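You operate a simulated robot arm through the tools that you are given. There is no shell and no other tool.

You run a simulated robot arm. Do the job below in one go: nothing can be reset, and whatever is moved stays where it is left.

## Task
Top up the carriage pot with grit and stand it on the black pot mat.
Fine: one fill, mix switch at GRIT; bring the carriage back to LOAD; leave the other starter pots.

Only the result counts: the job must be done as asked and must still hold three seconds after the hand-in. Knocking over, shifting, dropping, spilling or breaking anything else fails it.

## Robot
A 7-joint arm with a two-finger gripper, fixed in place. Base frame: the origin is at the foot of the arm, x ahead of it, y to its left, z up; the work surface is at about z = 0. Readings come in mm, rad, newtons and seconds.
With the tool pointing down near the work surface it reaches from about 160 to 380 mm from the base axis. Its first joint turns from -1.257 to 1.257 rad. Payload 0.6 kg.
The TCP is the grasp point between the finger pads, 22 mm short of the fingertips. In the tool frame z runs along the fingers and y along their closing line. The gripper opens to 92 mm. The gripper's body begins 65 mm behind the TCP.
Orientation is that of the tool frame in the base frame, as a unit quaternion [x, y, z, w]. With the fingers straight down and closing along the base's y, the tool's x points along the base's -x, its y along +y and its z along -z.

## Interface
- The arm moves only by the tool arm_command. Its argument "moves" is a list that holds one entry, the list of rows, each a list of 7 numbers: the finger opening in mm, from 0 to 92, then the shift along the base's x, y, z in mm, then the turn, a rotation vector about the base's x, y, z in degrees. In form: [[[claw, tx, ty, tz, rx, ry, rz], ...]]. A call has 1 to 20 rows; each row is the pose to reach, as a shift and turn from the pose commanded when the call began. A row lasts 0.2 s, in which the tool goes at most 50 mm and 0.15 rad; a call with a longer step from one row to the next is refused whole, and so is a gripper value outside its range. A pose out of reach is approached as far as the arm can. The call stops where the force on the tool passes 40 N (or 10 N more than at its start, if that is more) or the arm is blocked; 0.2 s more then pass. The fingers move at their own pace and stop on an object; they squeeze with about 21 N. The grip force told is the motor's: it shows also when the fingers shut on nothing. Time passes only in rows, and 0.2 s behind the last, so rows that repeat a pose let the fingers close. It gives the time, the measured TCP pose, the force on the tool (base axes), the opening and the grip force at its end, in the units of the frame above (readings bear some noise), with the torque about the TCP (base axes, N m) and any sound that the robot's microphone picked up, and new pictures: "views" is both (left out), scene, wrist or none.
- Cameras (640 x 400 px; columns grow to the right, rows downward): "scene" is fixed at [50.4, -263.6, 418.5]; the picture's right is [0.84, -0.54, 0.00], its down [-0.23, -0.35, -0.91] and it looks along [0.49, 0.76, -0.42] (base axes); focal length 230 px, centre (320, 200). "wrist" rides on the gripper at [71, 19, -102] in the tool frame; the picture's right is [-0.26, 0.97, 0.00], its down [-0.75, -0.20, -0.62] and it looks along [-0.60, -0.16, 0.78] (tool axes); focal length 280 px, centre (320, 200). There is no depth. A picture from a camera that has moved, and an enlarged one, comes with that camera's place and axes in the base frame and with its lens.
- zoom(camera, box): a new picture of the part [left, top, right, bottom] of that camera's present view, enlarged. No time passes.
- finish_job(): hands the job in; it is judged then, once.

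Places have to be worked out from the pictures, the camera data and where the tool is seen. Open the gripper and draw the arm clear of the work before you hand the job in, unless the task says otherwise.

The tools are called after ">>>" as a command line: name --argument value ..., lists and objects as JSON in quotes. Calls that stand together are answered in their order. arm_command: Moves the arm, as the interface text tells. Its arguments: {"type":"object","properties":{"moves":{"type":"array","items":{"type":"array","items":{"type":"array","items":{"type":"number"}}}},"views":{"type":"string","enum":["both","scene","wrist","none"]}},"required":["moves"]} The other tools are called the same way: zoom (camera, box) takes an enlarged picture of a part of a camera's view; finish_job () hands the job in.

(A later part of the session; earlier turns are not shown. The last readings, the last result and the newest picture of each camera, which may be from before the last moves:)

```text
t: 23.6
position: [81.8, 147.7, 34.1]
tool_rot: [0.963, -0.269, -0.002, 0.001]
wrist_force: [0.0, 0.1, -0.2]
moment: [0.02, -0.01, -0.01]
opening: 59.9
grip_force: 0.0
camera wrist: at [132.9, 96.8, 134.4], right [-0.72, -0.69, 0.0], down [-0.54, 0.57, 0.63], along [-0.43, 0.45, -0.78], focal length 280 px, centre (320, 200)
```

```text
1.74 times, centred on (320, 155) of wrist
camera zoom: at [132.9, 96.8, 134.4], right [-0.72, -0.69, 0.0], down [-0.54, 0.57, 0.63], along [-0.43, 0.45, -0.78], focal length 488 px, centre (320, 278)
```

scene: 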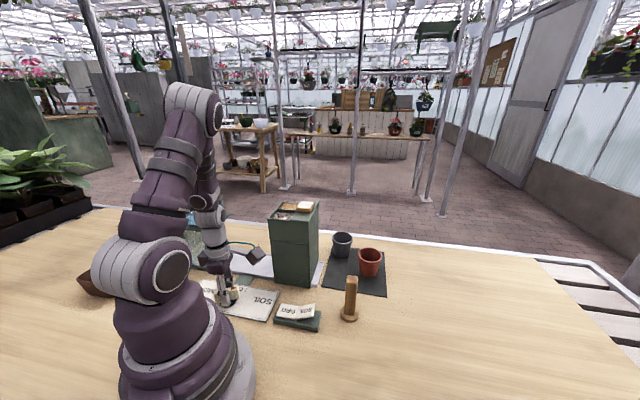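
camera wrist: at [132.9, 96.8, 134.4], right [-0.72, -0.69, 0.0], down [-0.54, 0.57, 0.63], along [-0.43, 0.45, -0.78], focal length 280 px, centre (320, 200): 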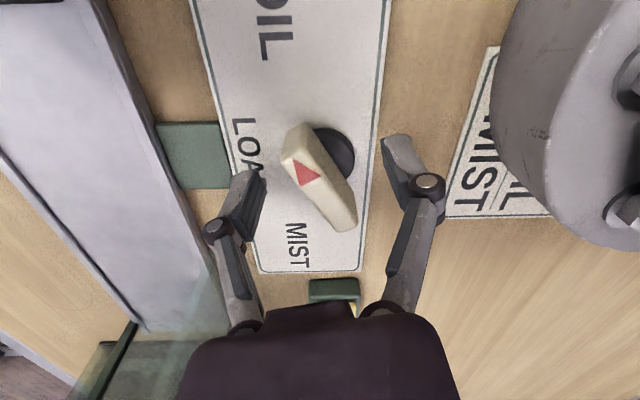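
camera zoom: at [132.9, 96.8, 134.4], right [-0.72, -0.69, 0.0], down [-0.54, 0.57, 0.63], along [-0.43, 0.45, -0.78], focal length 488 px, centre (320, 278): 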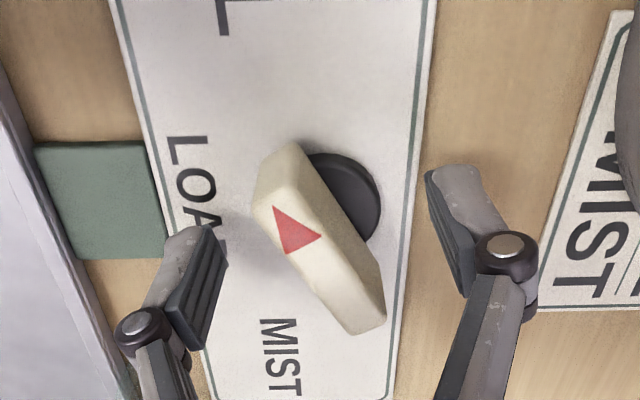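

The knob stands at SOIL, about 60° round and free of load. I'll rise straight up, then swing outward above the hopper top (z≈185) with the fingers closed, turning the camera inward on the way, to hover over the FILL button.

>>> arm_command --moves '[[[60, 0, 0, 40, 0, 0, 0], [60, 0, 0, 85, 0, 0, 0], [60, 0, 0, 130, 0, 0, 0], [40, 0, 0, 170, 0, 0, 0], [20, 5, 0, 205, 0, 0, -4], [0, 20, 0, 206, 0, 0, -12], [0, 40, 0, 206, 0, 0, -20], [0, 60, 0, 206, 0, 0, -28], [0, 80, 0, 206, 0, 0, -36], [0, 100, 0, 206, 0, 0, -44], [0, 120, 0, 206, 0, 0, -52], [0, 140, 0, 206, 0, 0, -60], [0, 160, 0, 206, 0, 0, -68], [0, 180, 0, 206, 0, 0, -76], [0, 193, 0, 206, 0, 0, -84], [0, 193, 0, 206, 0, 0, -89]]]' --views "both"

```text
t: 27.0
position: [274.4, 148.4, 239.7]
tool_rot: [-0.497, 0.868, 0.002, -0.001]
wrist_force: [-0.4, -0.9, 0.6]
moment: [-0.01, -0.02, -0.01]
opening: 0.0
grip_force: 20.9
camera wrist: at [222.9, 96.8, 340.7], right [-0.7, 0.71, 0.0], down [0.56, 0.55, 0.63], along [0.44, 0.44, -0.78], focal length 280 px, centre (320, 200)
```

scene: 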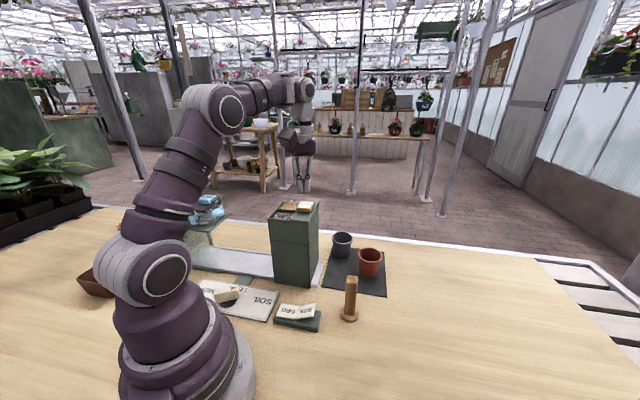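
wrist: 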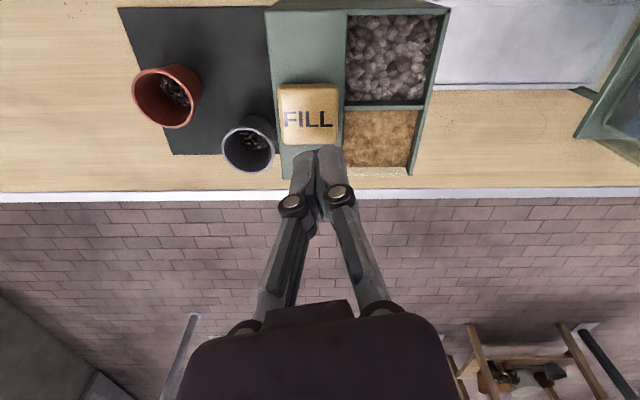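

The hopper top is visible and the FILL button resolves to about (268.5, 135), top near z≈192. I'll shift over it and come down to a hover about 6 mm above to check.

>>> arm_command --moves '[[[0, -3, -7, 0, 0, 0, 0], [0, -6, -13.4, 0, 0, 0, 0], [0, -6, -13.4, -10, 0, 0, 0], [0, -6, -13.4, -18, 0, 0, 0], [0, -6, -13.4, -18, 0, 0, 0]]]' --views "both"

>>> zoom --camera "scene" --box '[220, 180, 370, 300]'

>>> zoom --camera "wrist" --box '[220, 60, 460, 210]'

```text
t: 28.2
position: [268.6, 134.6, 221.8]
tool_rot: [-0.498, 0.867, 0.002, 0.0]
wrist_force: [-0.2, 0.5, 1.4]
moment: [0.0, -0.03, -0.03]
opening: 0.0
grip_force: 21.0
camera wrist: at [216.2, 83.6, 322.2], right [-0.7, 0.71, 0.0], down [0.56, 0.55, 0.63], along [0.44, 0.44, -0.78], focal length 280 px, centre (320, 200)
```

scene: 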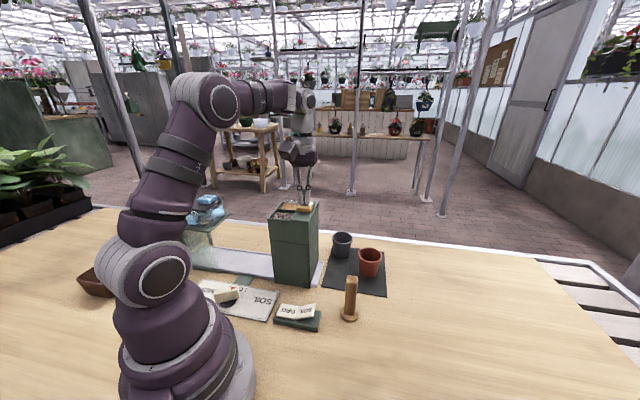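
wrist: 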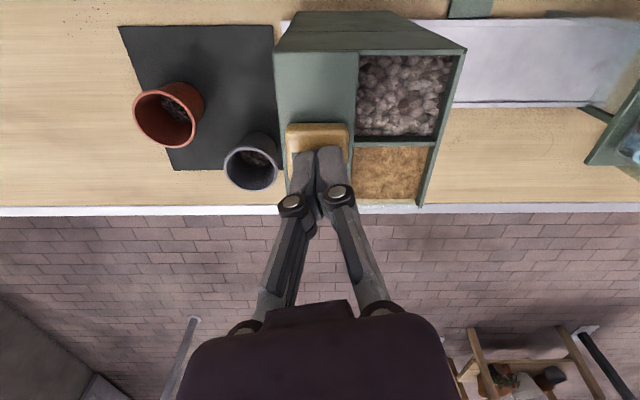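

```text
3.33 times, centred on (295, 240) of scene
camera zoom: at [50.4, -263.6, 418.5], right [0.84, -0.54, 0.0], down [-0.23, -0.35, -0.91], along [0.49, 0.76, -0.42], focal length 766 px, centre (403, 67)
```

zoom: 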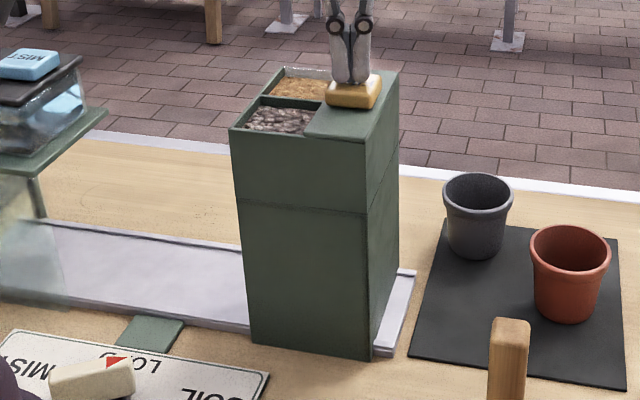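

```text
2.67 times, centred on (340, 135) of wrist
camera zoom: at [216.2, 83.6, 322.2], right [-0.7, 0.71, 0.0], down [0.56, 0.55, 0.63], along [0.44, 0.44, -0.78], focal length 748 px, centre (267, 373)
```

zoom: 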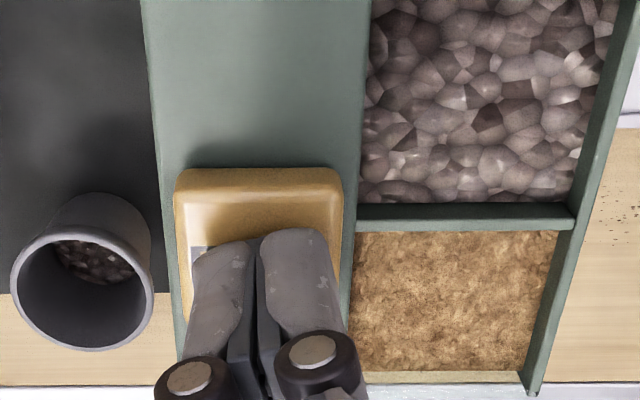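

The closed tips sit over the middle of the FILL button, about 8 mm above it. I'll press once in small steps, reading force and sound.

>>> arm_command --moves '[[[0, 0, 0, -5, 0, 0, 0], [0, 0, 0, -8, 0, 0, 0], [0, 0, 0, -10, 0, 0, 0], [0, 0, 0, -12, 0, 0, 0], [0, 0, 0, -13.5, 0, 0, 0]]]' --views "both"

```text
t: 29.4
position: [269.2, 136.1, 208.0]
tool_rot: [-0.499, 0.866, 0.002, 0.0]
wrist_force: [-5.4, 0.1, 16.0]
moment: [0.01, 0.13, 0.0]
opening: 5.9
grip_force: 28.6
heard: click
camera wrist: at [216.6, 84.0, 309.4], right [-0.7, 0.71, 0.0], down [0.56, 0.55, 0.63], along [0.44, 0.44, -0.78], focal length 280 px, centre (320, 200)
```

scene: 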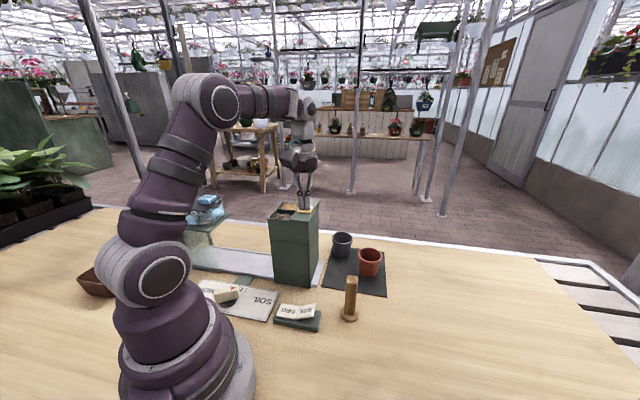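
wrist: 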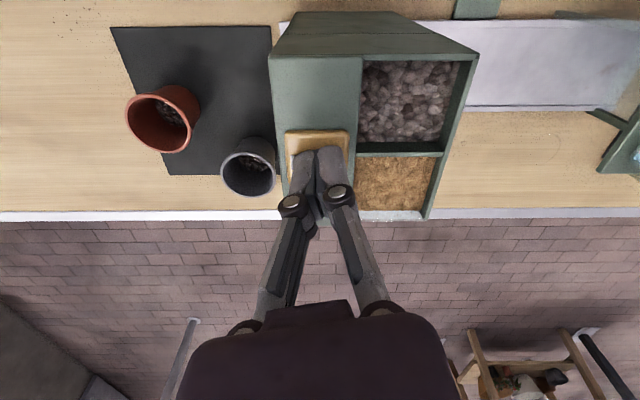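

A click was heard, so the one fill is triggered. I'll retreat straight up now and give it a moment to finish dispensing.

>>> arm_command --moves '[[[0, 0, 0, 10, 0, 0, 0], [0, 0, 0, 30, 0, 0, 0], [0, 0, 0, 45, 0, 0, 0], [0, 0, 0, 45, 0, 0, 0], [0, 0, 0, 45, 0, 0, 0]]]' --views "both"

>>> zoom --camera "scene" --box '[180, 190, 360, 310]'

>>> zoom --camera "wrist" --box '[220, 0, 540, 200]'

```text
t: 30.6
position: [268.4, 134.2, 253.2]
tool_rot: [-0.498, 0.867, 0.002, -0.001]
wrist_force: [0.6, -0.6, 0.5]
moment: [0.0, 0.03, -0.01]
opening: 0.0
grip_force: 27.6
camera wrist: at [217.2, 83.0, 353.7], right [-0.7, 0.71, 0.0], down [0.56, 0.55, 0.63], along [0.44, 0.44, -0.78], focal length 280 px, centre (320, 200)
```

scene: 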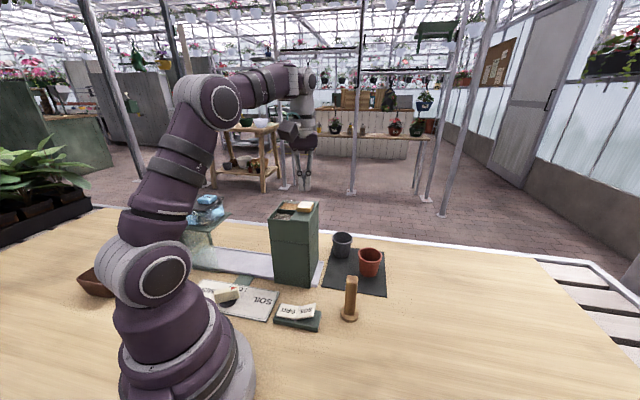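
wrist: 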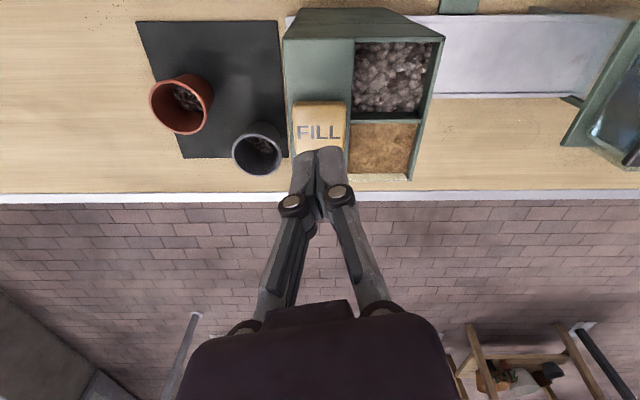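

```text
3.33 times, centred on (270, 250) of scene
camera zoom: at [50.4, -263.6, 418.5], right [0.84, -0.54, 0.0], down [-0.23, -0.35, -0.91], along [0.49, 0.76, -0.42], focal length 766 px, centre (487, 33)
```

zoom: 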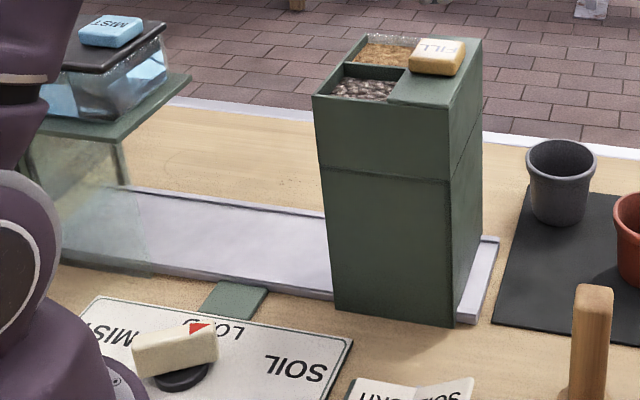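

```text
2.00 times, centred on (380, 100) of wrist
camera zoom: at [217.2, 83.0, 353.7], right [-0.7, 0.71, 0.0], down [0.56, 0.55, 0.63], along [0.44, 0.44, -0.78], focal length 561 px, centre (200, 400)
```

zoom: 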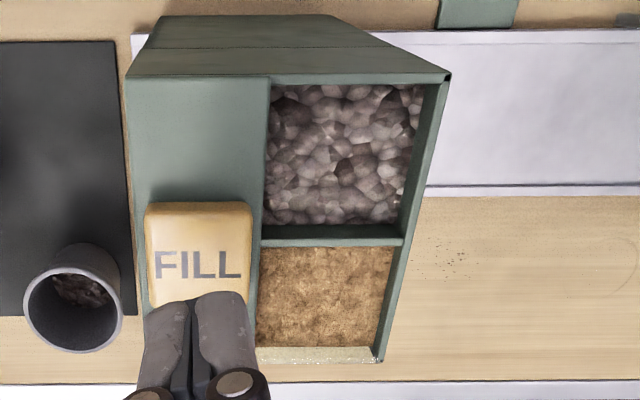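

The fill click was heard once and the hopper is untouched. Next I'll return high over the knob with yaw about 162°, matching the bar's present direction, fingers opened to 50.

>>> arm_command --moves '[[[0, -10, 1, 0, 0, 0, 7], [0, -26, 2, 0, 0, 0, 15], [0, -42, 3, 0, 0, 0, 23], [0, -58, 4, 0, 0, 0, 31], [0, -74, 5, 0, 0, 0, 39], [0, -90, 6, 0, 0, 0, 47], [0, -106, 8, 0, 0, 0, 55], [0, -122, 9, 0, 0, 0, 63], [0, -138, 10, 0, 0, 0, 71], [20, -154, 11, 0, 0, 0, 79], [40, -170, 12.5, 0, 0, 0, 87], [50, -182, 13.6, 0, 0, 0, 95], [50, -186.8, 13.6, -20, 0, 0, 102], [50, -186.8, 13.6, -60, 0, 0, 102], [50, -186.8, 13.6, -100, 0, 0, 102], [50, -186.8, 13.6, -140, 0, 0, 102], [50, -186.8, 13.6, -170, 0, 0, 102], [50, -186.8, 13.6, -180, 0, 0, 102]]]' --views "both"

>>> zoom --camera "wrist" --box '[200, 40, 440, 270]'

```text
t: 34.4
position: [80.5, 149.3, 73.3]
tool_rot: [0.988, -0.157, -0.001, 0.001]
wrist_force: [-0.3, 0.7, 0.6]
moment: [0.0, -0.01, -0.02]
opening: 49.7
grip_force: 0.1
camera wrist: at [142.6, 109.1, 173.6], right [-0.55, -0.84, 0.0], down [-0.65, 0.43, 0.63], along [-0.52, 0.34, -0.78], focal length 280 px, centre (320, 200)
```

scene: 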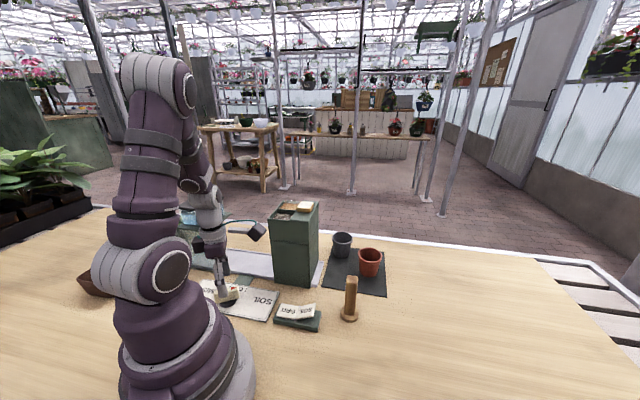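
wrist: 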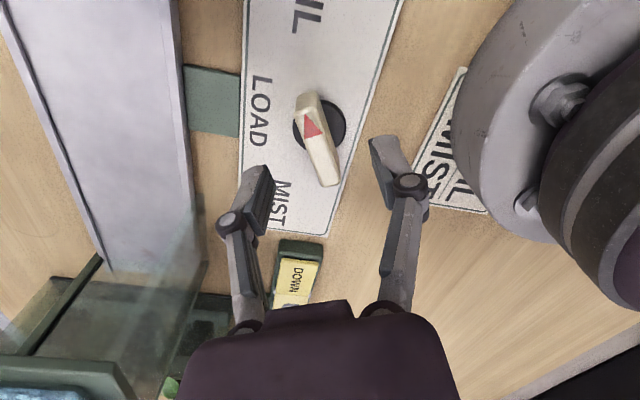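

```text
1.74 times, centred on (320, 155) of wrist
camera zoom: at [142.6, 109.1, 173.6], right [-0.55, -0.84, 0.0], down [-0.65, 0.43, 0.63], along [-0.52, 0.34, -0.78], focal length 488 px, centre (320, 278)
```

zoom: 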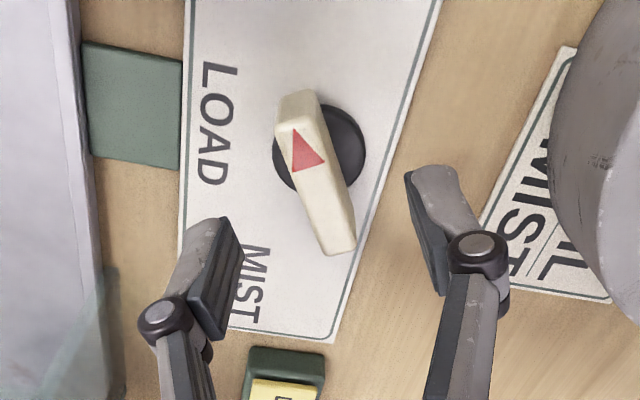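

The bar reads about −15° now and its disc centres on (81, 149.5), right under the tool. I'll trim the yaw by +2.5°, go down and grip the bar again.

>>> arm_command --moves '[[[50, 0, 0.2, -15, 0, 0, 2.5], [50, 0, 0.2, -30, 0, 0, 2.5], [50, 0, 0.2, -38.7, 0, 0, 2.5], [50, 0, 0.2, -38.7, 0, 0, 2.5], [25, 0, 0.2, -38.7, 0, 0, 2.5], [8, 0, 0.2, -38.7, 0, 0, 2.5], [5, 0, 0.2, -38.7, 0, 0, 2.5], [5, 0, 0.2, -38.7, 0, 0, 2.5]]]' --views "wrist"

```text
t: 36.2
position: [81.0, 148.4, 35.2]
tool_rot: [0.991, -0.136, 0.0, 0.002]
wrist_force: [1.4, 1.2, -8.8]
moment: [0.05, -0.05, 0.35]
opening: 12.8
grip_force: 27.9
camera wrist: at [145.6, 112.3, 135.5], right [-0.51, -0.86, 0.0], down [-0.67, 0.4, 0.63], along [-0.54, 0.32, -0.78], focal length 280 px, centre (320, 200)
```

wrist: 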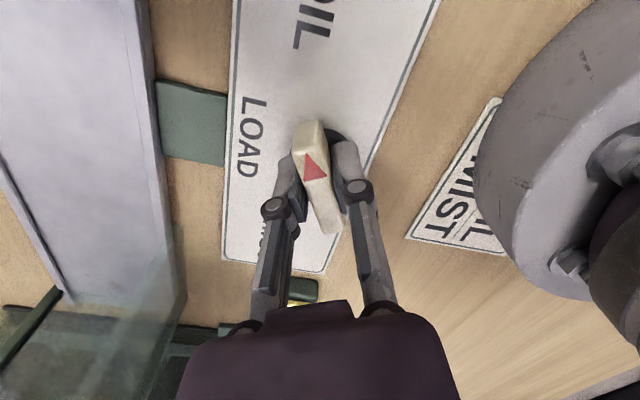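

The grip is square again (12.8 mm) with little side force. I'll turn back toward LOAD, first +30° in 5° steps.

>>> arm_command --moves '[[[5, 0, 0, 0, 0, 0, 5], [5, 0, 0, 0, 0, 0, 10], [5, 0, 0, 0, 0, 0, 15], [5, 0, 0, 0, 0, 0, 20], [5, 0, 0, 0, 0, 0, 25], [5, 0, 0, 0, 0, 0, 30], [5, 0, 0, 0, 0, 0, 30]]]' --views "both"

```text
t: 37.8
position: [80.9, 149.7, 35.9]
tool_rot: [0.992, 0.125, 0.0, 0.001]
wrist_force: [7.3, 22.7, -22.7]
moment: [0.37, -0.18, -0.07]
opening: 12.7
grip_force: 27.7
camera wrist: at [155.5, 150.0, 135.7], right [-0.01, -1.0, 0.0], down [-0.78, 0.01, 0.62], along [-0.62, 0.01, -0.78], focal length 280 px, centre (320, 200)
```

scene: 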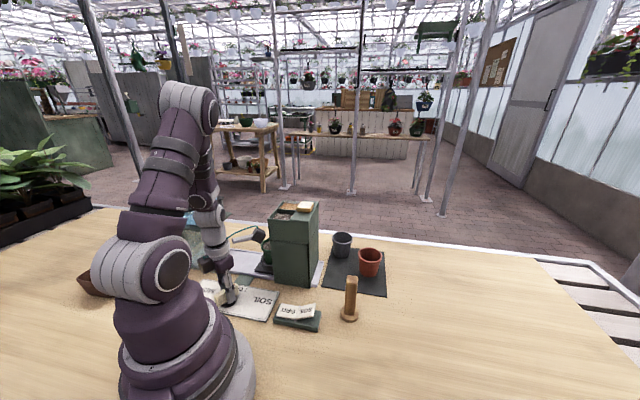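
wrist: 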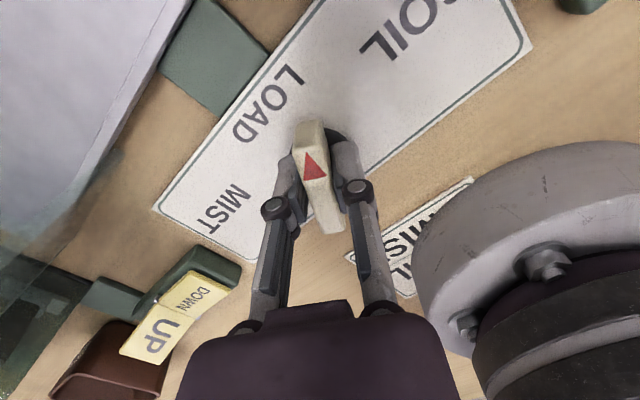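

The pot is coming back out; side load rose to about 23 N in +y. I'll ease the centre by about (0.3, 1.4) and re-read before turning on.

>>> arm_command --moves '[[[5, 0.2, 0.7, 0, 0, 0, 0], [5, 0.3, 1.4, -0.5, 0, 0, 0], [5, 0.3, 1.4, -0.5, 0, 0, 0]]]' --views "none"

```text
t: 38.6
position: [81.2, 150.1, 34.5]
tool_rot: [0.992, 0.125, -0.001, 0.003]
wrist_force: [-0.1, 5.2, 27.0]
moment: [0.12, -0.04, -0.02]
opening: 12.9
grip_force: 27.9
```

The side force is fine now, but z is stiff (+27 N after lowering 0.5 mm). I'll put back 0.3 mm and continue turning +15°.

>>> arm_command --moves '[[[5, 0, 0, 0.3, 0, 0, 0], [5, 0, 0, 0.3, 0, 0, 4], [5, 0, 0.2, 0.3, 0, 0, 8], [5, 0, 0.4, 0.3, 0, 0, 12], [5, 0, 0.5, 0.3, 0, 0, 15], [5, 0, 0.5, 0.3, 0, 0, 15]]]' --views "none"

```text
t: 40.0
position: [80.9, 151.4, 34.6]
tool_rot: [0.967, 0.253, -0.001, 0.002]
wrist_force: [-9.9, 15.4, -18.0]
moment: [0.18, 0.42, -0.06]
opening: 12.6
grip_force: 28.1
```

At 209° now; about 13° remain to the original LOAD heading (222.5°). I'll recentre by (−0.7, +1.0) and finish the turn.

>>> arm_command --moves '[[[5, -0.7, 1.0, 0, 0, 0, 0], [5, -0.7, 1.0, 0, 0, 0, 4], [5, -0.7, 1.0, 0, 0, 0, 8], [5, -0.7, 1.0, 0, 0, 0, 11], [5, -0.7, 1.0, 0, 0, 0, 13], [5, -0.7, 1.0, 0, 0, 0, 13]]]' --views "both"

>>> zoom --camera "wrist" --box '[190, 0, 430, 200]'

>>> zoom --camera "scene" --box '[160, 180, 400, 330]'

```text
t: 41.4
position: [80.9, 151.6, 33.7]
tool_rot: [0.933, 0.361, -0.001, 0.004]
wrist_force: [2.8, -8.8, -26.4]
moment: [-0.2, -0.01, 0.05]
opening: 12.9
grip_force: 27.5
camera wrist: at [146.5, 186.1, 134.9], right [0.46, -0.89, 0.01], down [-0.7, -0.35, 0.63], along [-0.55, -0.29, -0.78], focal length 280 px, centre (320, 200)
```

scene: 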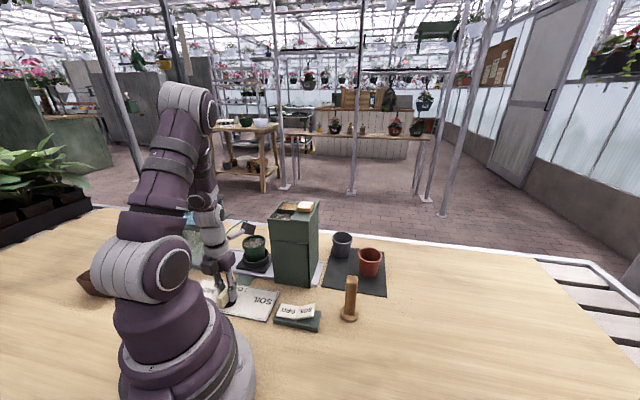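
wrist: 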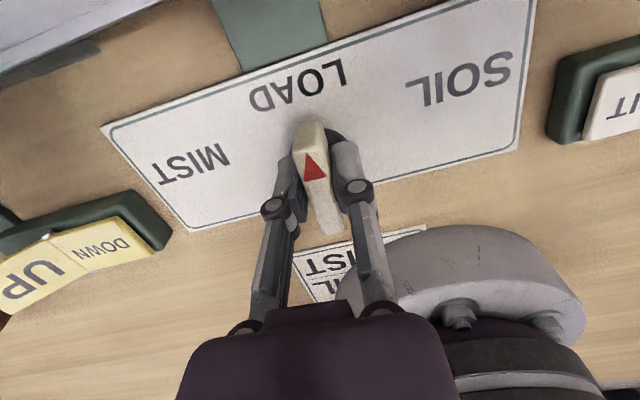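

```text
2.00 times, centred on (310, 100) of wrist
camera zoom: at [146.5, 186.1, 134.9], right [0.46, -0.89, 0.01], down [-0.7, -0.35, 0.63], along [-0.55, -0.29, -0.78], focal length 561 px, centre (340, 400)
```

zoom: 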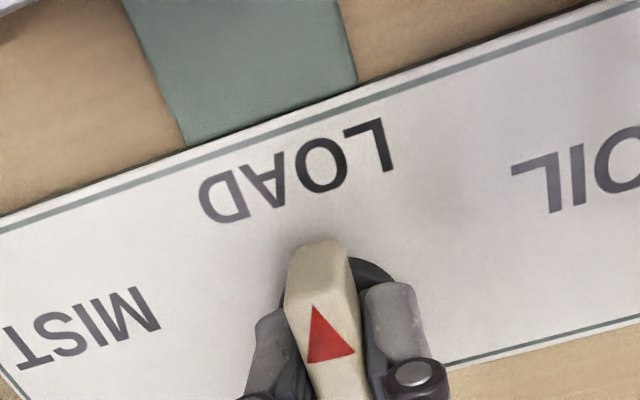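

```text
2.67 times, centred on (280, 255) of scene
camera zoom: at [50.5, -263.6, 418.5], right [0.84, -0.54, 0.0], down [-0.23, -0.35, -0.91], along [0.49, 0.76, -0.42], focal length 613 px, centre (427, 53)
```

zoom: 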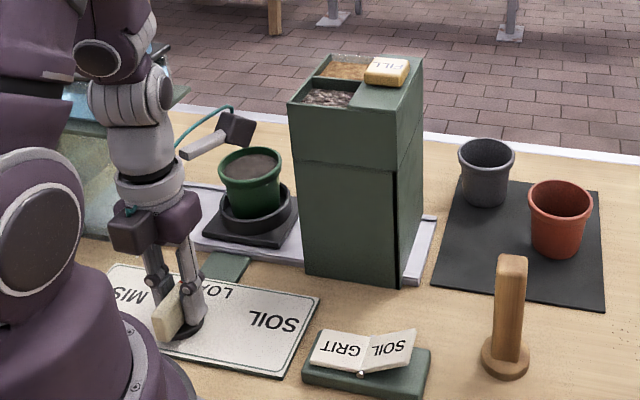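

The pot is back out with grit visible, but compared with the first picture the carriage stands about 4 mm short of its original LOAD place (plate corner at x=203 vs 197 in the same zoom). I'll turn about 2.7° more and compare.

>>> arm_command --moves '[[[5, 0, -0.3, 0, 0, 0, 1.4], [5, 0, -0.3, 0, 0, 0, 2.7], [5, 0, -0.3, 0, 0, 0, 2.7]]]' --views "none"

>>> zoom --camera "scene" --box '[160, 180, 400, 330]'

```text
t: 42.2
position: [81.2, 151.5, 35.0]
tool_rot: [0.924, 0.383, -0.002, 0.004]
wrist_force: [-6.1, -21.7, 1.8]
moment: [-0.31, 0.01, 0.03]
opening: 12.9
grip_force: 28.4
```

```text
2.67 times, centred on (280, 255) of scene
camera zoom: at [50.4, -263.6, 418.5], right [0.84, -0.54, 0.0], down [-0.23, -0.35, -0.91], along [0.49, 0.76, -0.42], focal length 613 px, centre (427, 53)
```

zoom: 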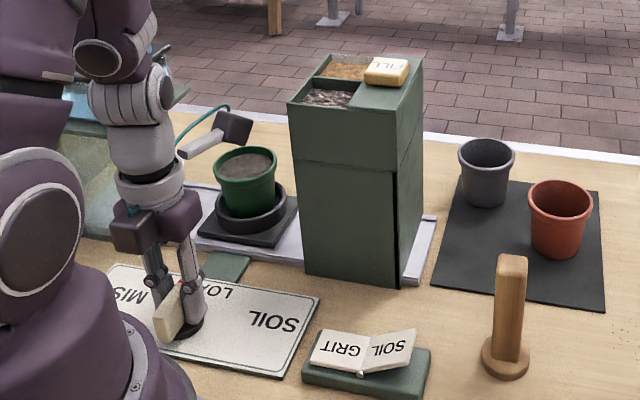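

The carriage plate and pot now line up with the original LOAD picture (rim 213–277, plate corner 198). I'll relieve the side load, then open the fingers gently.

>>> arm_command --moves '[[[5, -0.4, -1.0, 0, 0, 0, 0], [5, -0.6, -1.8, 0, 0, 0, 0], [5, -0.6, -1.8, 0, 0, 0, 0], [20, -0.6, -1.8, 0, 0, 0, 0], [40, -0.6, -1.8, 0, 0, 0, 0], [60, -0.6, -1.8, 0, 0, 0, 0], [60, -0.6, -1.8, 0, 0, 0, 0]]]' --views "both"

>>> zoom --camera "scene" --box '[160, 180, 400, 330]'

```text
t: 43.8
position: [80.3, 150.0, 34.5]
tool_rot: [0.924, 0.383, 0.001, 0.002]
wrist_force: [0.2, 0.1, -0.1]
moment: [0.02, 0.04, -0.02]
opening: 60.4
grip_force: 0.0
camera wrist: at [145.1, 188.3, 135.0], right [0.5, -0.87, 0.0], down [-0.68, -0.39, 0.63], along [-0.54, -0.31, -0.78], focal length 280 px, centre (320, 200)
```

scene: 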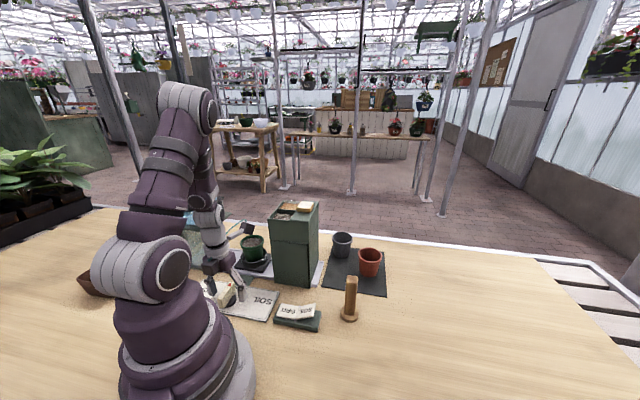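
wrist: 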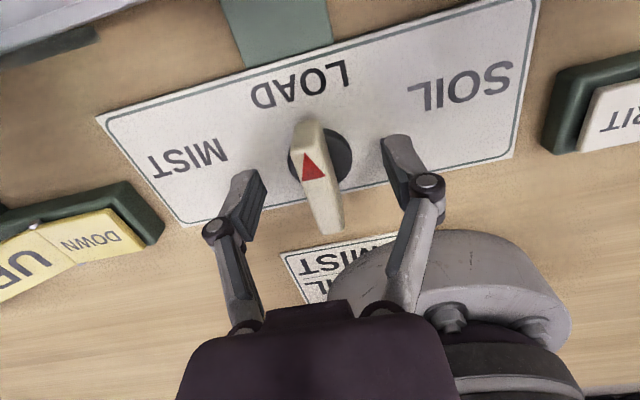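

```text
2.67 times, centred on (280, 255) of scene
camera zoom: at [50.4, -263.6, 418.5], right [0.84, -0.54, 0.0], down [-0.23, -0.35, -0.91], along [0.49, 0.76, -0.42], focal length 613 px, centre (427, 53)
```

zoom: 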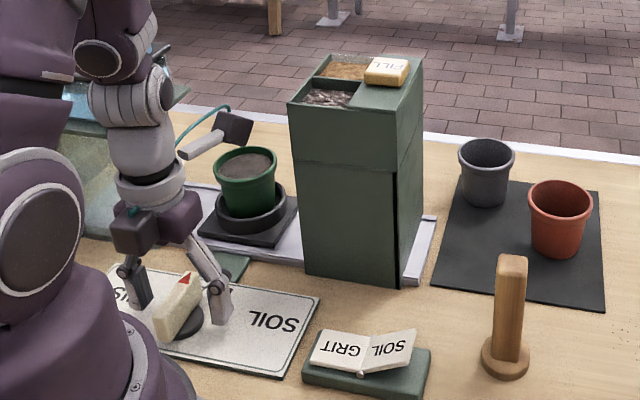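

The carriage sits as it did at the start. I'll lift to the same viewing height as before to compare the pointer with the earlier picture.

>>> arm_command --moves '[[[60, 0, 0, 30, 0, 0, 0], [60, 1, -0.5, 70, 0, 0, 0], [60, 2, -1, 110, 0, 0, 0], [60, 3, -1.5, 146.5, 0, 0, 0], [60, 3, -1.5, 146.5, 0, 0, 0]]]' --views "both"

>>> zoom --camera "wrist" --box '[190, 0, 430, 130]'

>>> zoom --camera "scene" --box '[200, 200, 300, 290]'

```text
t: 45.0
position: [83.2, 150.4, 181.6]
tool_rot: [0.923, 0.384, 0.0, 0.002]
wrist_force: [0.8, -0.3, -0.4]
moment: [-0.01, -0.01, 0.0]
opening: 59.8
grip_force: 0.1
camera wrist: at [147.3, 186.8, 282.5], right [0.5, -0.87, 0.0], down [-0.68, -0.39, 0.62], along [-0.54, -0.31, -0.78], focal length 280 px, centre (320, 200)
```

scene: 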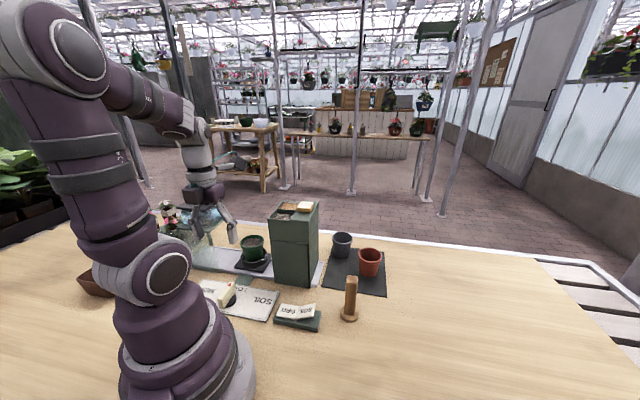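
wrist: 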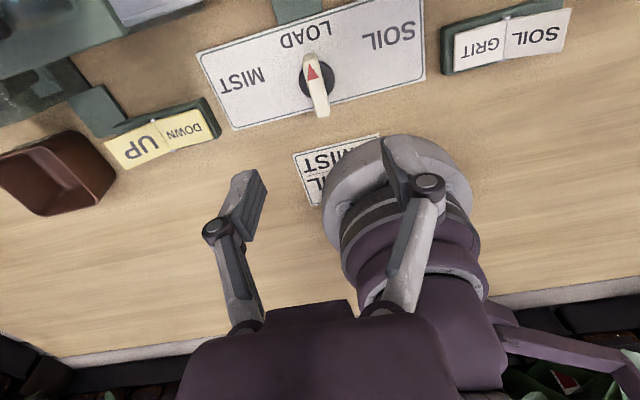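

```text
2.67 times, centred on (310, 65) of wrist
camera zoom: at [147.3, 186.8, 282.5], right [0.5, -0.87, 0.0], down [-0.68, -0.39, 0.62], along [-0.54, -0.31, -0.78], focal length 748 px, centre (347, 560)
```

zoom: 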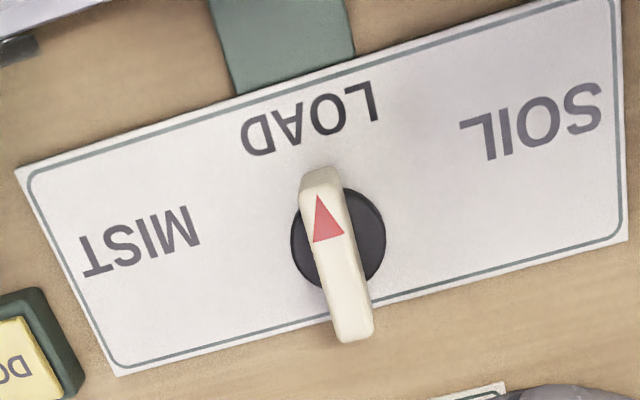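

```text
4.44 times, centred on (250, 245) of scene
camera zoom: at [50.4, -263.6, 418.5], right [0.84, -0.54, 0.0], down [-0.23, -0.35, -0.91], along [0.49, 0.76, -0.42], focal length 1021 px, centre (631, 0)
```

zoom: 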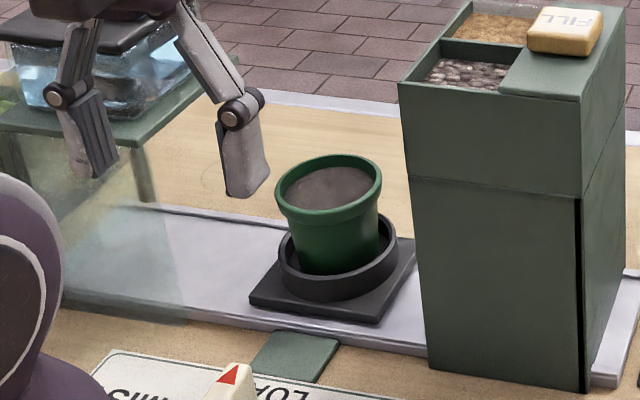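

The pointer matches the earlier picture exactly, and grit now fills the pot almost to the rim. Next I'll move above the pot near (166, 226) at about z=190 with the fingers wide, at yaw 218°, to locate it between the fingers.

>>> arm_command --moves '[[[70, 10, 9, 9, 0, 0, -2], [80, 28, 26, 9, 0, 0, -4], [92, 46, 42, 9, 0, 0, -6], [92, 64, 58, 9, 0, 0, -7], [92, 83, 76, 9, 0, 0, -7], [92, 83, 76, 9, 0, 0, -7]]]' --views "both"

>>> zoom --camera "wrist" --box '[160, 0, 480, 250]'

```text
t: 46.4
position: [166.2, 225.2, 190.1]
tool_rot: [0.945, 0.326, -0.001, 0.002]
wrist_force: [0.7, 0.4, -0.6]
moment: [-0.02, 0.03, -0.01]
opening: 92.2
grip_force: 0.1
camera wrist: at [234.4, 254.8, 290.3], right [0.39, -0.92, 0.0], down [-0.72, -0.3, 0.63], along [-0.58, -0.25, -0.78], focal length 280 px, centre (320, 200)
```

scene: 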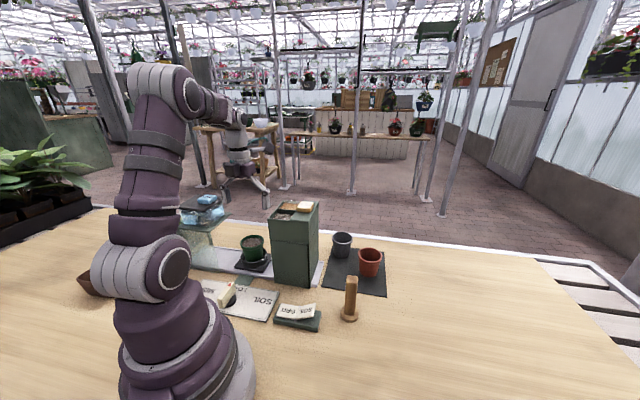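
wrist: 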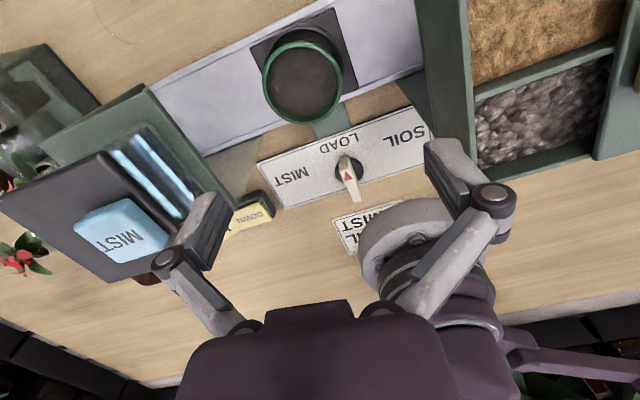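

```text
1.60 times, centred on (320, 125) of wrist
camera zoom: at [234.4, 254.8, 290.3], right [0.39, -0.92, 0.0], down [-0.72, -0.3, 0.63], along [-0.58, -0.25, -0.78], focal length 449 px, centre (320, 320)
```

zoom: 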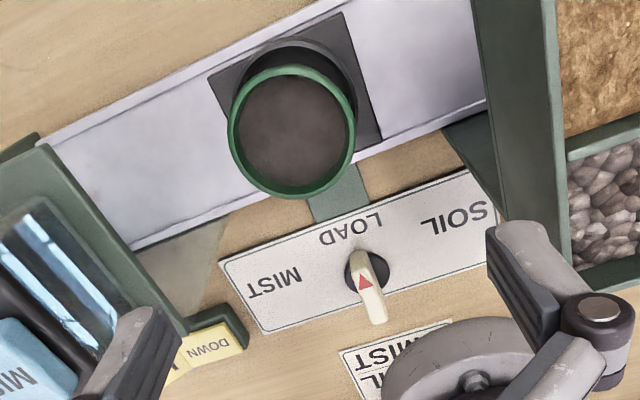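

The pot rim resolves to about (169.5, 241), rim height z≈70, outer diameter ≈60 mm. I'll zoom in on the pot and its holder ring to pick the grasp height.

>>> zoom --camera "scene" --box '[230, 225, 280, 280]'

>>> zoom --camera "wrist" --box '[240, 10, 370, 140]'

```text
7.27 times, centred on (255, 252) of scene
camera zoom: at [50.5, -263.6, 418.5], right [0.84, -0.54, 0.0], down [-0.23, -0.35, -0.91], along [0.49, 0.76, -0.42], focal length 1671 px, centre (793, -182)
```

zoom: 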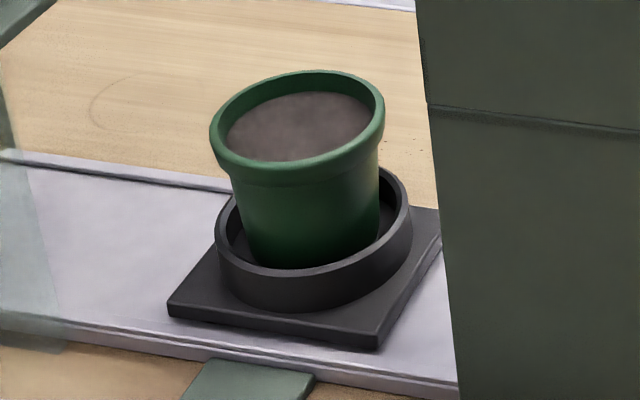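

```text
3.08 times, centred on (305, 75) of wrist
camera zoom: at [234.4, 254.8, 290.3], right [0.39, -0.92, 0.0], down [-0.72, -0.3, 0.63], along [-0.58, -0.25, -0.78], focal length 863 px, centre (366, 585)
```

zoom: 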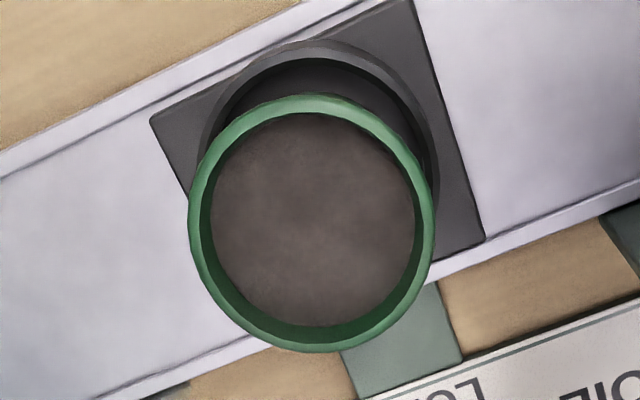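

The ring's top is about z≈37 and the rim lip spans z≈62–70, so I'll grip on the lip with the TCP near z≈65, keeping the tips above the ring. First I'll centre over the pot and drop to z=112 to check alignment.

>>> arm_command --moves '[[[92, 1, 5, -10, 0, 0, 0], [92, 3.3, 15.8, -20, 0, 0, 0], [92, 3.3, 15.8, -50, 0, 0, 0], [92, 3.3, 15.8, -78, 0, 0, 0], [92, 3.3, 15.8, -78, 0, 0, 0]]]' --views "both"

>>> zoom --camera "wrist" --box '[160, 40, 480, 240]'

>>> zoom --camera "scene" --box '[200, 190, 310, 280]'

```text
t: 47.6
position: [169.0, 238.1, 109.7]
tool_rot: [0.946, 0.325, 0.0, 0.002]
wrist_force: [-0.4, -0.5, 0.2]
moment: [-0.02, -0.04, -0.02]
opening: 92.2
grip_force: 0.1
camera wrist: at [237.7, 269.0, 210.5], right [0.39, -0.92, 0.0], down [-0.72, -0.3, 0.63], along [-0.58, -0.25, -0.78], focal length 280 px, centre (320, 200)
```

scene: 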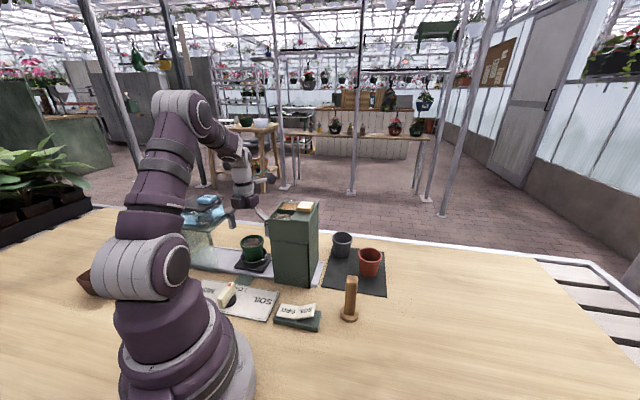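
wrist: 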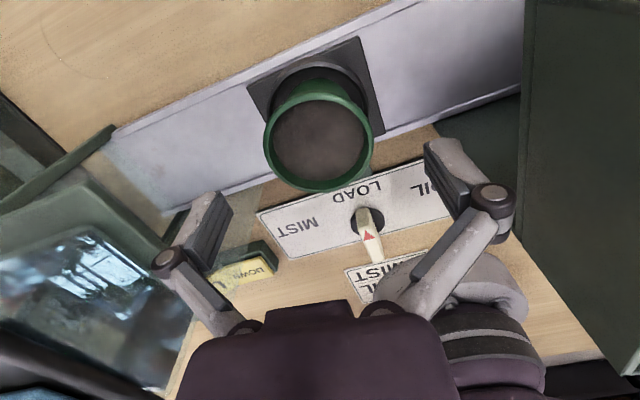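

```text
2.00 times, centred on (320, 140) of wrist
camera zoom: at [237.7, 269.0, 210.5], right [0.39, -0.92, 0.0], down [-0.72, -0.3, 0.63], along [-0.58, -0.25, -0.78], focal length 561 px, centre (320, 320)
```

zoom: 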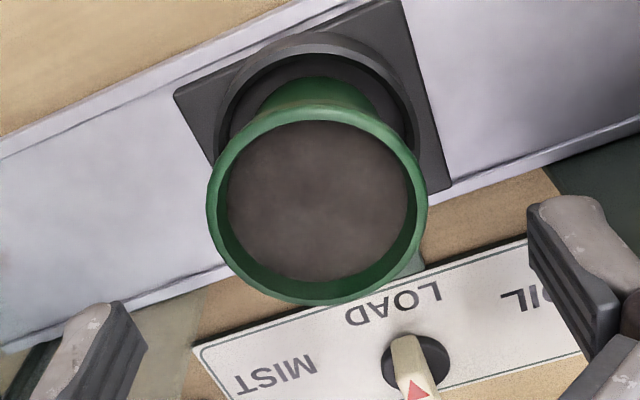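

```text
4.44 times, centred on (255, 235) of scene
camera zoom: at [50.4, -263.6, 418.5], right [0.84, -0.54, 0.0], down [-0.23, -0.35, -0.91], along [0.49, 0.76, -0.42], focal length 1021 px, centre (609, 44)
```

zoom: 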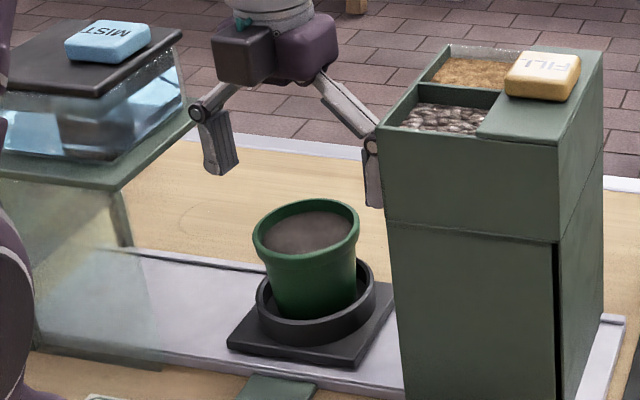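

In the wrist picture the rim is centred within about 1.5 mm of the tool axis, with even clearance to both fingers. I'll trim by (1, 1.2), go down 45 mm to the lip height, and look before closing.

>>> arm_command --moves '[[[92, 1, 1.2, -10, 0, 0, 0], [92, 1, 1.2, -25, 0, 0, 0], [92, 1, 1.2, -38, 0, 0, 0], [92, 1, 1.2, -45, 0, 0, 0], [92, 1, 1.2, -45, 0, 0, 0]]]' --views "both"

>>> zoom --camera "wrist" --box '[160, 40, 480, 240]'

>>> zoom --camera "scene" --box '[200, 200, 310, 290]'

```text
t: 48.8
position: [171.2, 242.5, 66.4]
tool_rot: [0.945, 0.326, 0.0, 0.002]
wrist_force: [0.4, 0.0, 0.3]
moment: [0.0, 0.0, 0.04]
opening: 92.0
grip_force: 0.0
camera wrist: at [238.6, 271.1, 167.5], right [0.39, -0.92, 0.0], down [-0.72, -0.3, 0.63], along [-0.58, -0.25, -0.78], focal length 280 px, centre (320, 200)
```

scene: 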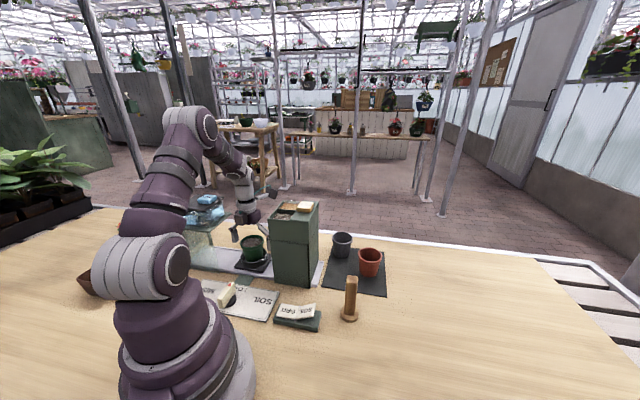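
wrist: 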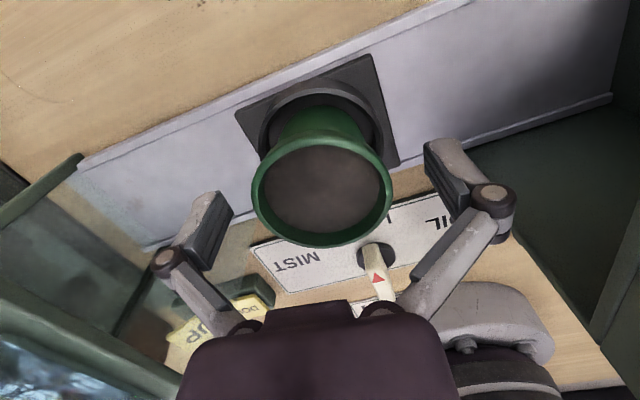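

```text
2.00 times, centred on (320, 140) of wrist
camera zoom: at [238.6, 271.1, 167.5], right [0.39, -0.92, 0.0], down [-0.72, -0.3, 0.63], along [-0.58, -0.25, -0.78], focal length 561 px, centre (320, 320)
```

zoom: 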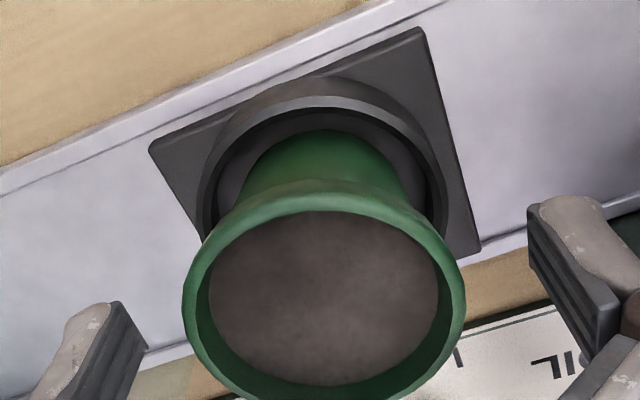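

```text
4.44 times, centred on (255, 245) of scene
camera zoom: at [50.4, -263.6, 418.5], right [0.84, -0.54, 0.0], down [-0.23, -0.35, -0.91], along [0.49, 0.76, -0.42], focal length 1021 px, centre (609, 0)
```

zoom: 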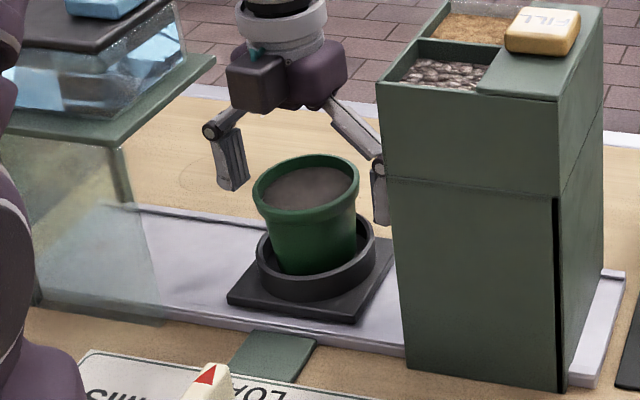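

The rim is centred on the tool axis and the tips are below the lip and above the ring. I'll close on the rim now.

>>> arm_command --moves '[[[75, 0, 0, 0, 0, 0, 0], [62, 0, 0, 0, 0, 0, 0], [50, 0, 0, 0, 0, 0, 0], [40, 0, 0, 0, 0, 0, 0], [40, 0, 0, 0, 0, 0, 0]]]' --views "both"

>>> zoom --camera "scene" --box '[200, 200, 310, 290]'

```text
t: 50.0
position: [170.7, 242.1, 66.8]
tool_rot: [0.945, 0.326, 0.0, 0.002]
wrist_force: [-0.7, -0.5, 5.1]
moment: [-0.01, 0.01, 0.01]
opening: 58.0
grip_force: 20.8
camera wrist: at [238.6, 271.1, 167.8], right [0.39, -0.92, 0.0], down [-0.72, -0.3, 0.63], along [-0.57, -0.25, -0.78], focal length 280 px, centre (320, 200)
```

scene: 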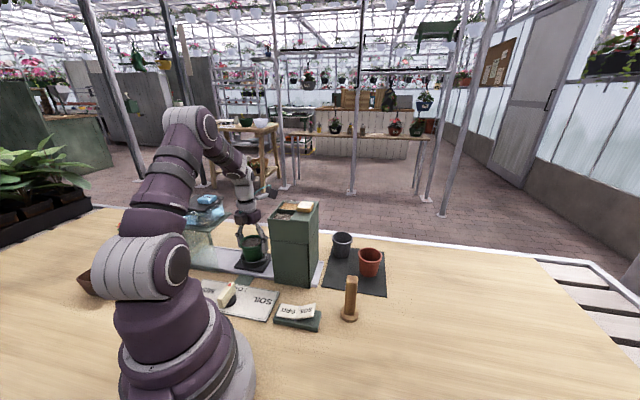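
wrist: 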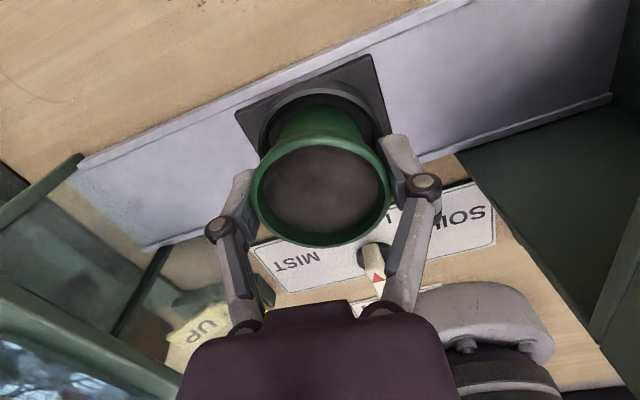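

```text
4.44 times, centred on (255, 245) of scene
camera zoom: at [50.4, -263.6, 418.5], right [0.84, -0.54, 0.0], down [-0.23, -0.35, -0.91], along [0.49, 0.76, -0.42], focal length 1021 px, centre (609, 0)
```

zoom: 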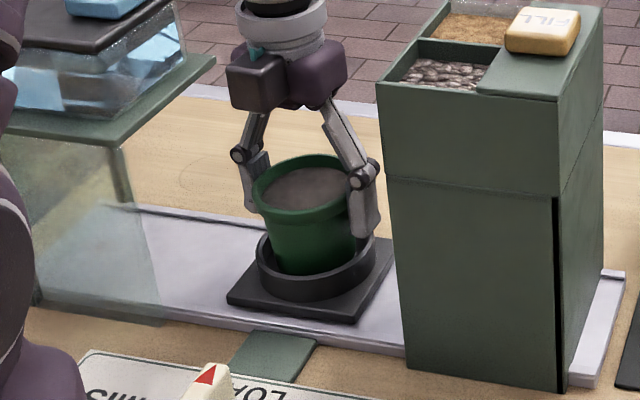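

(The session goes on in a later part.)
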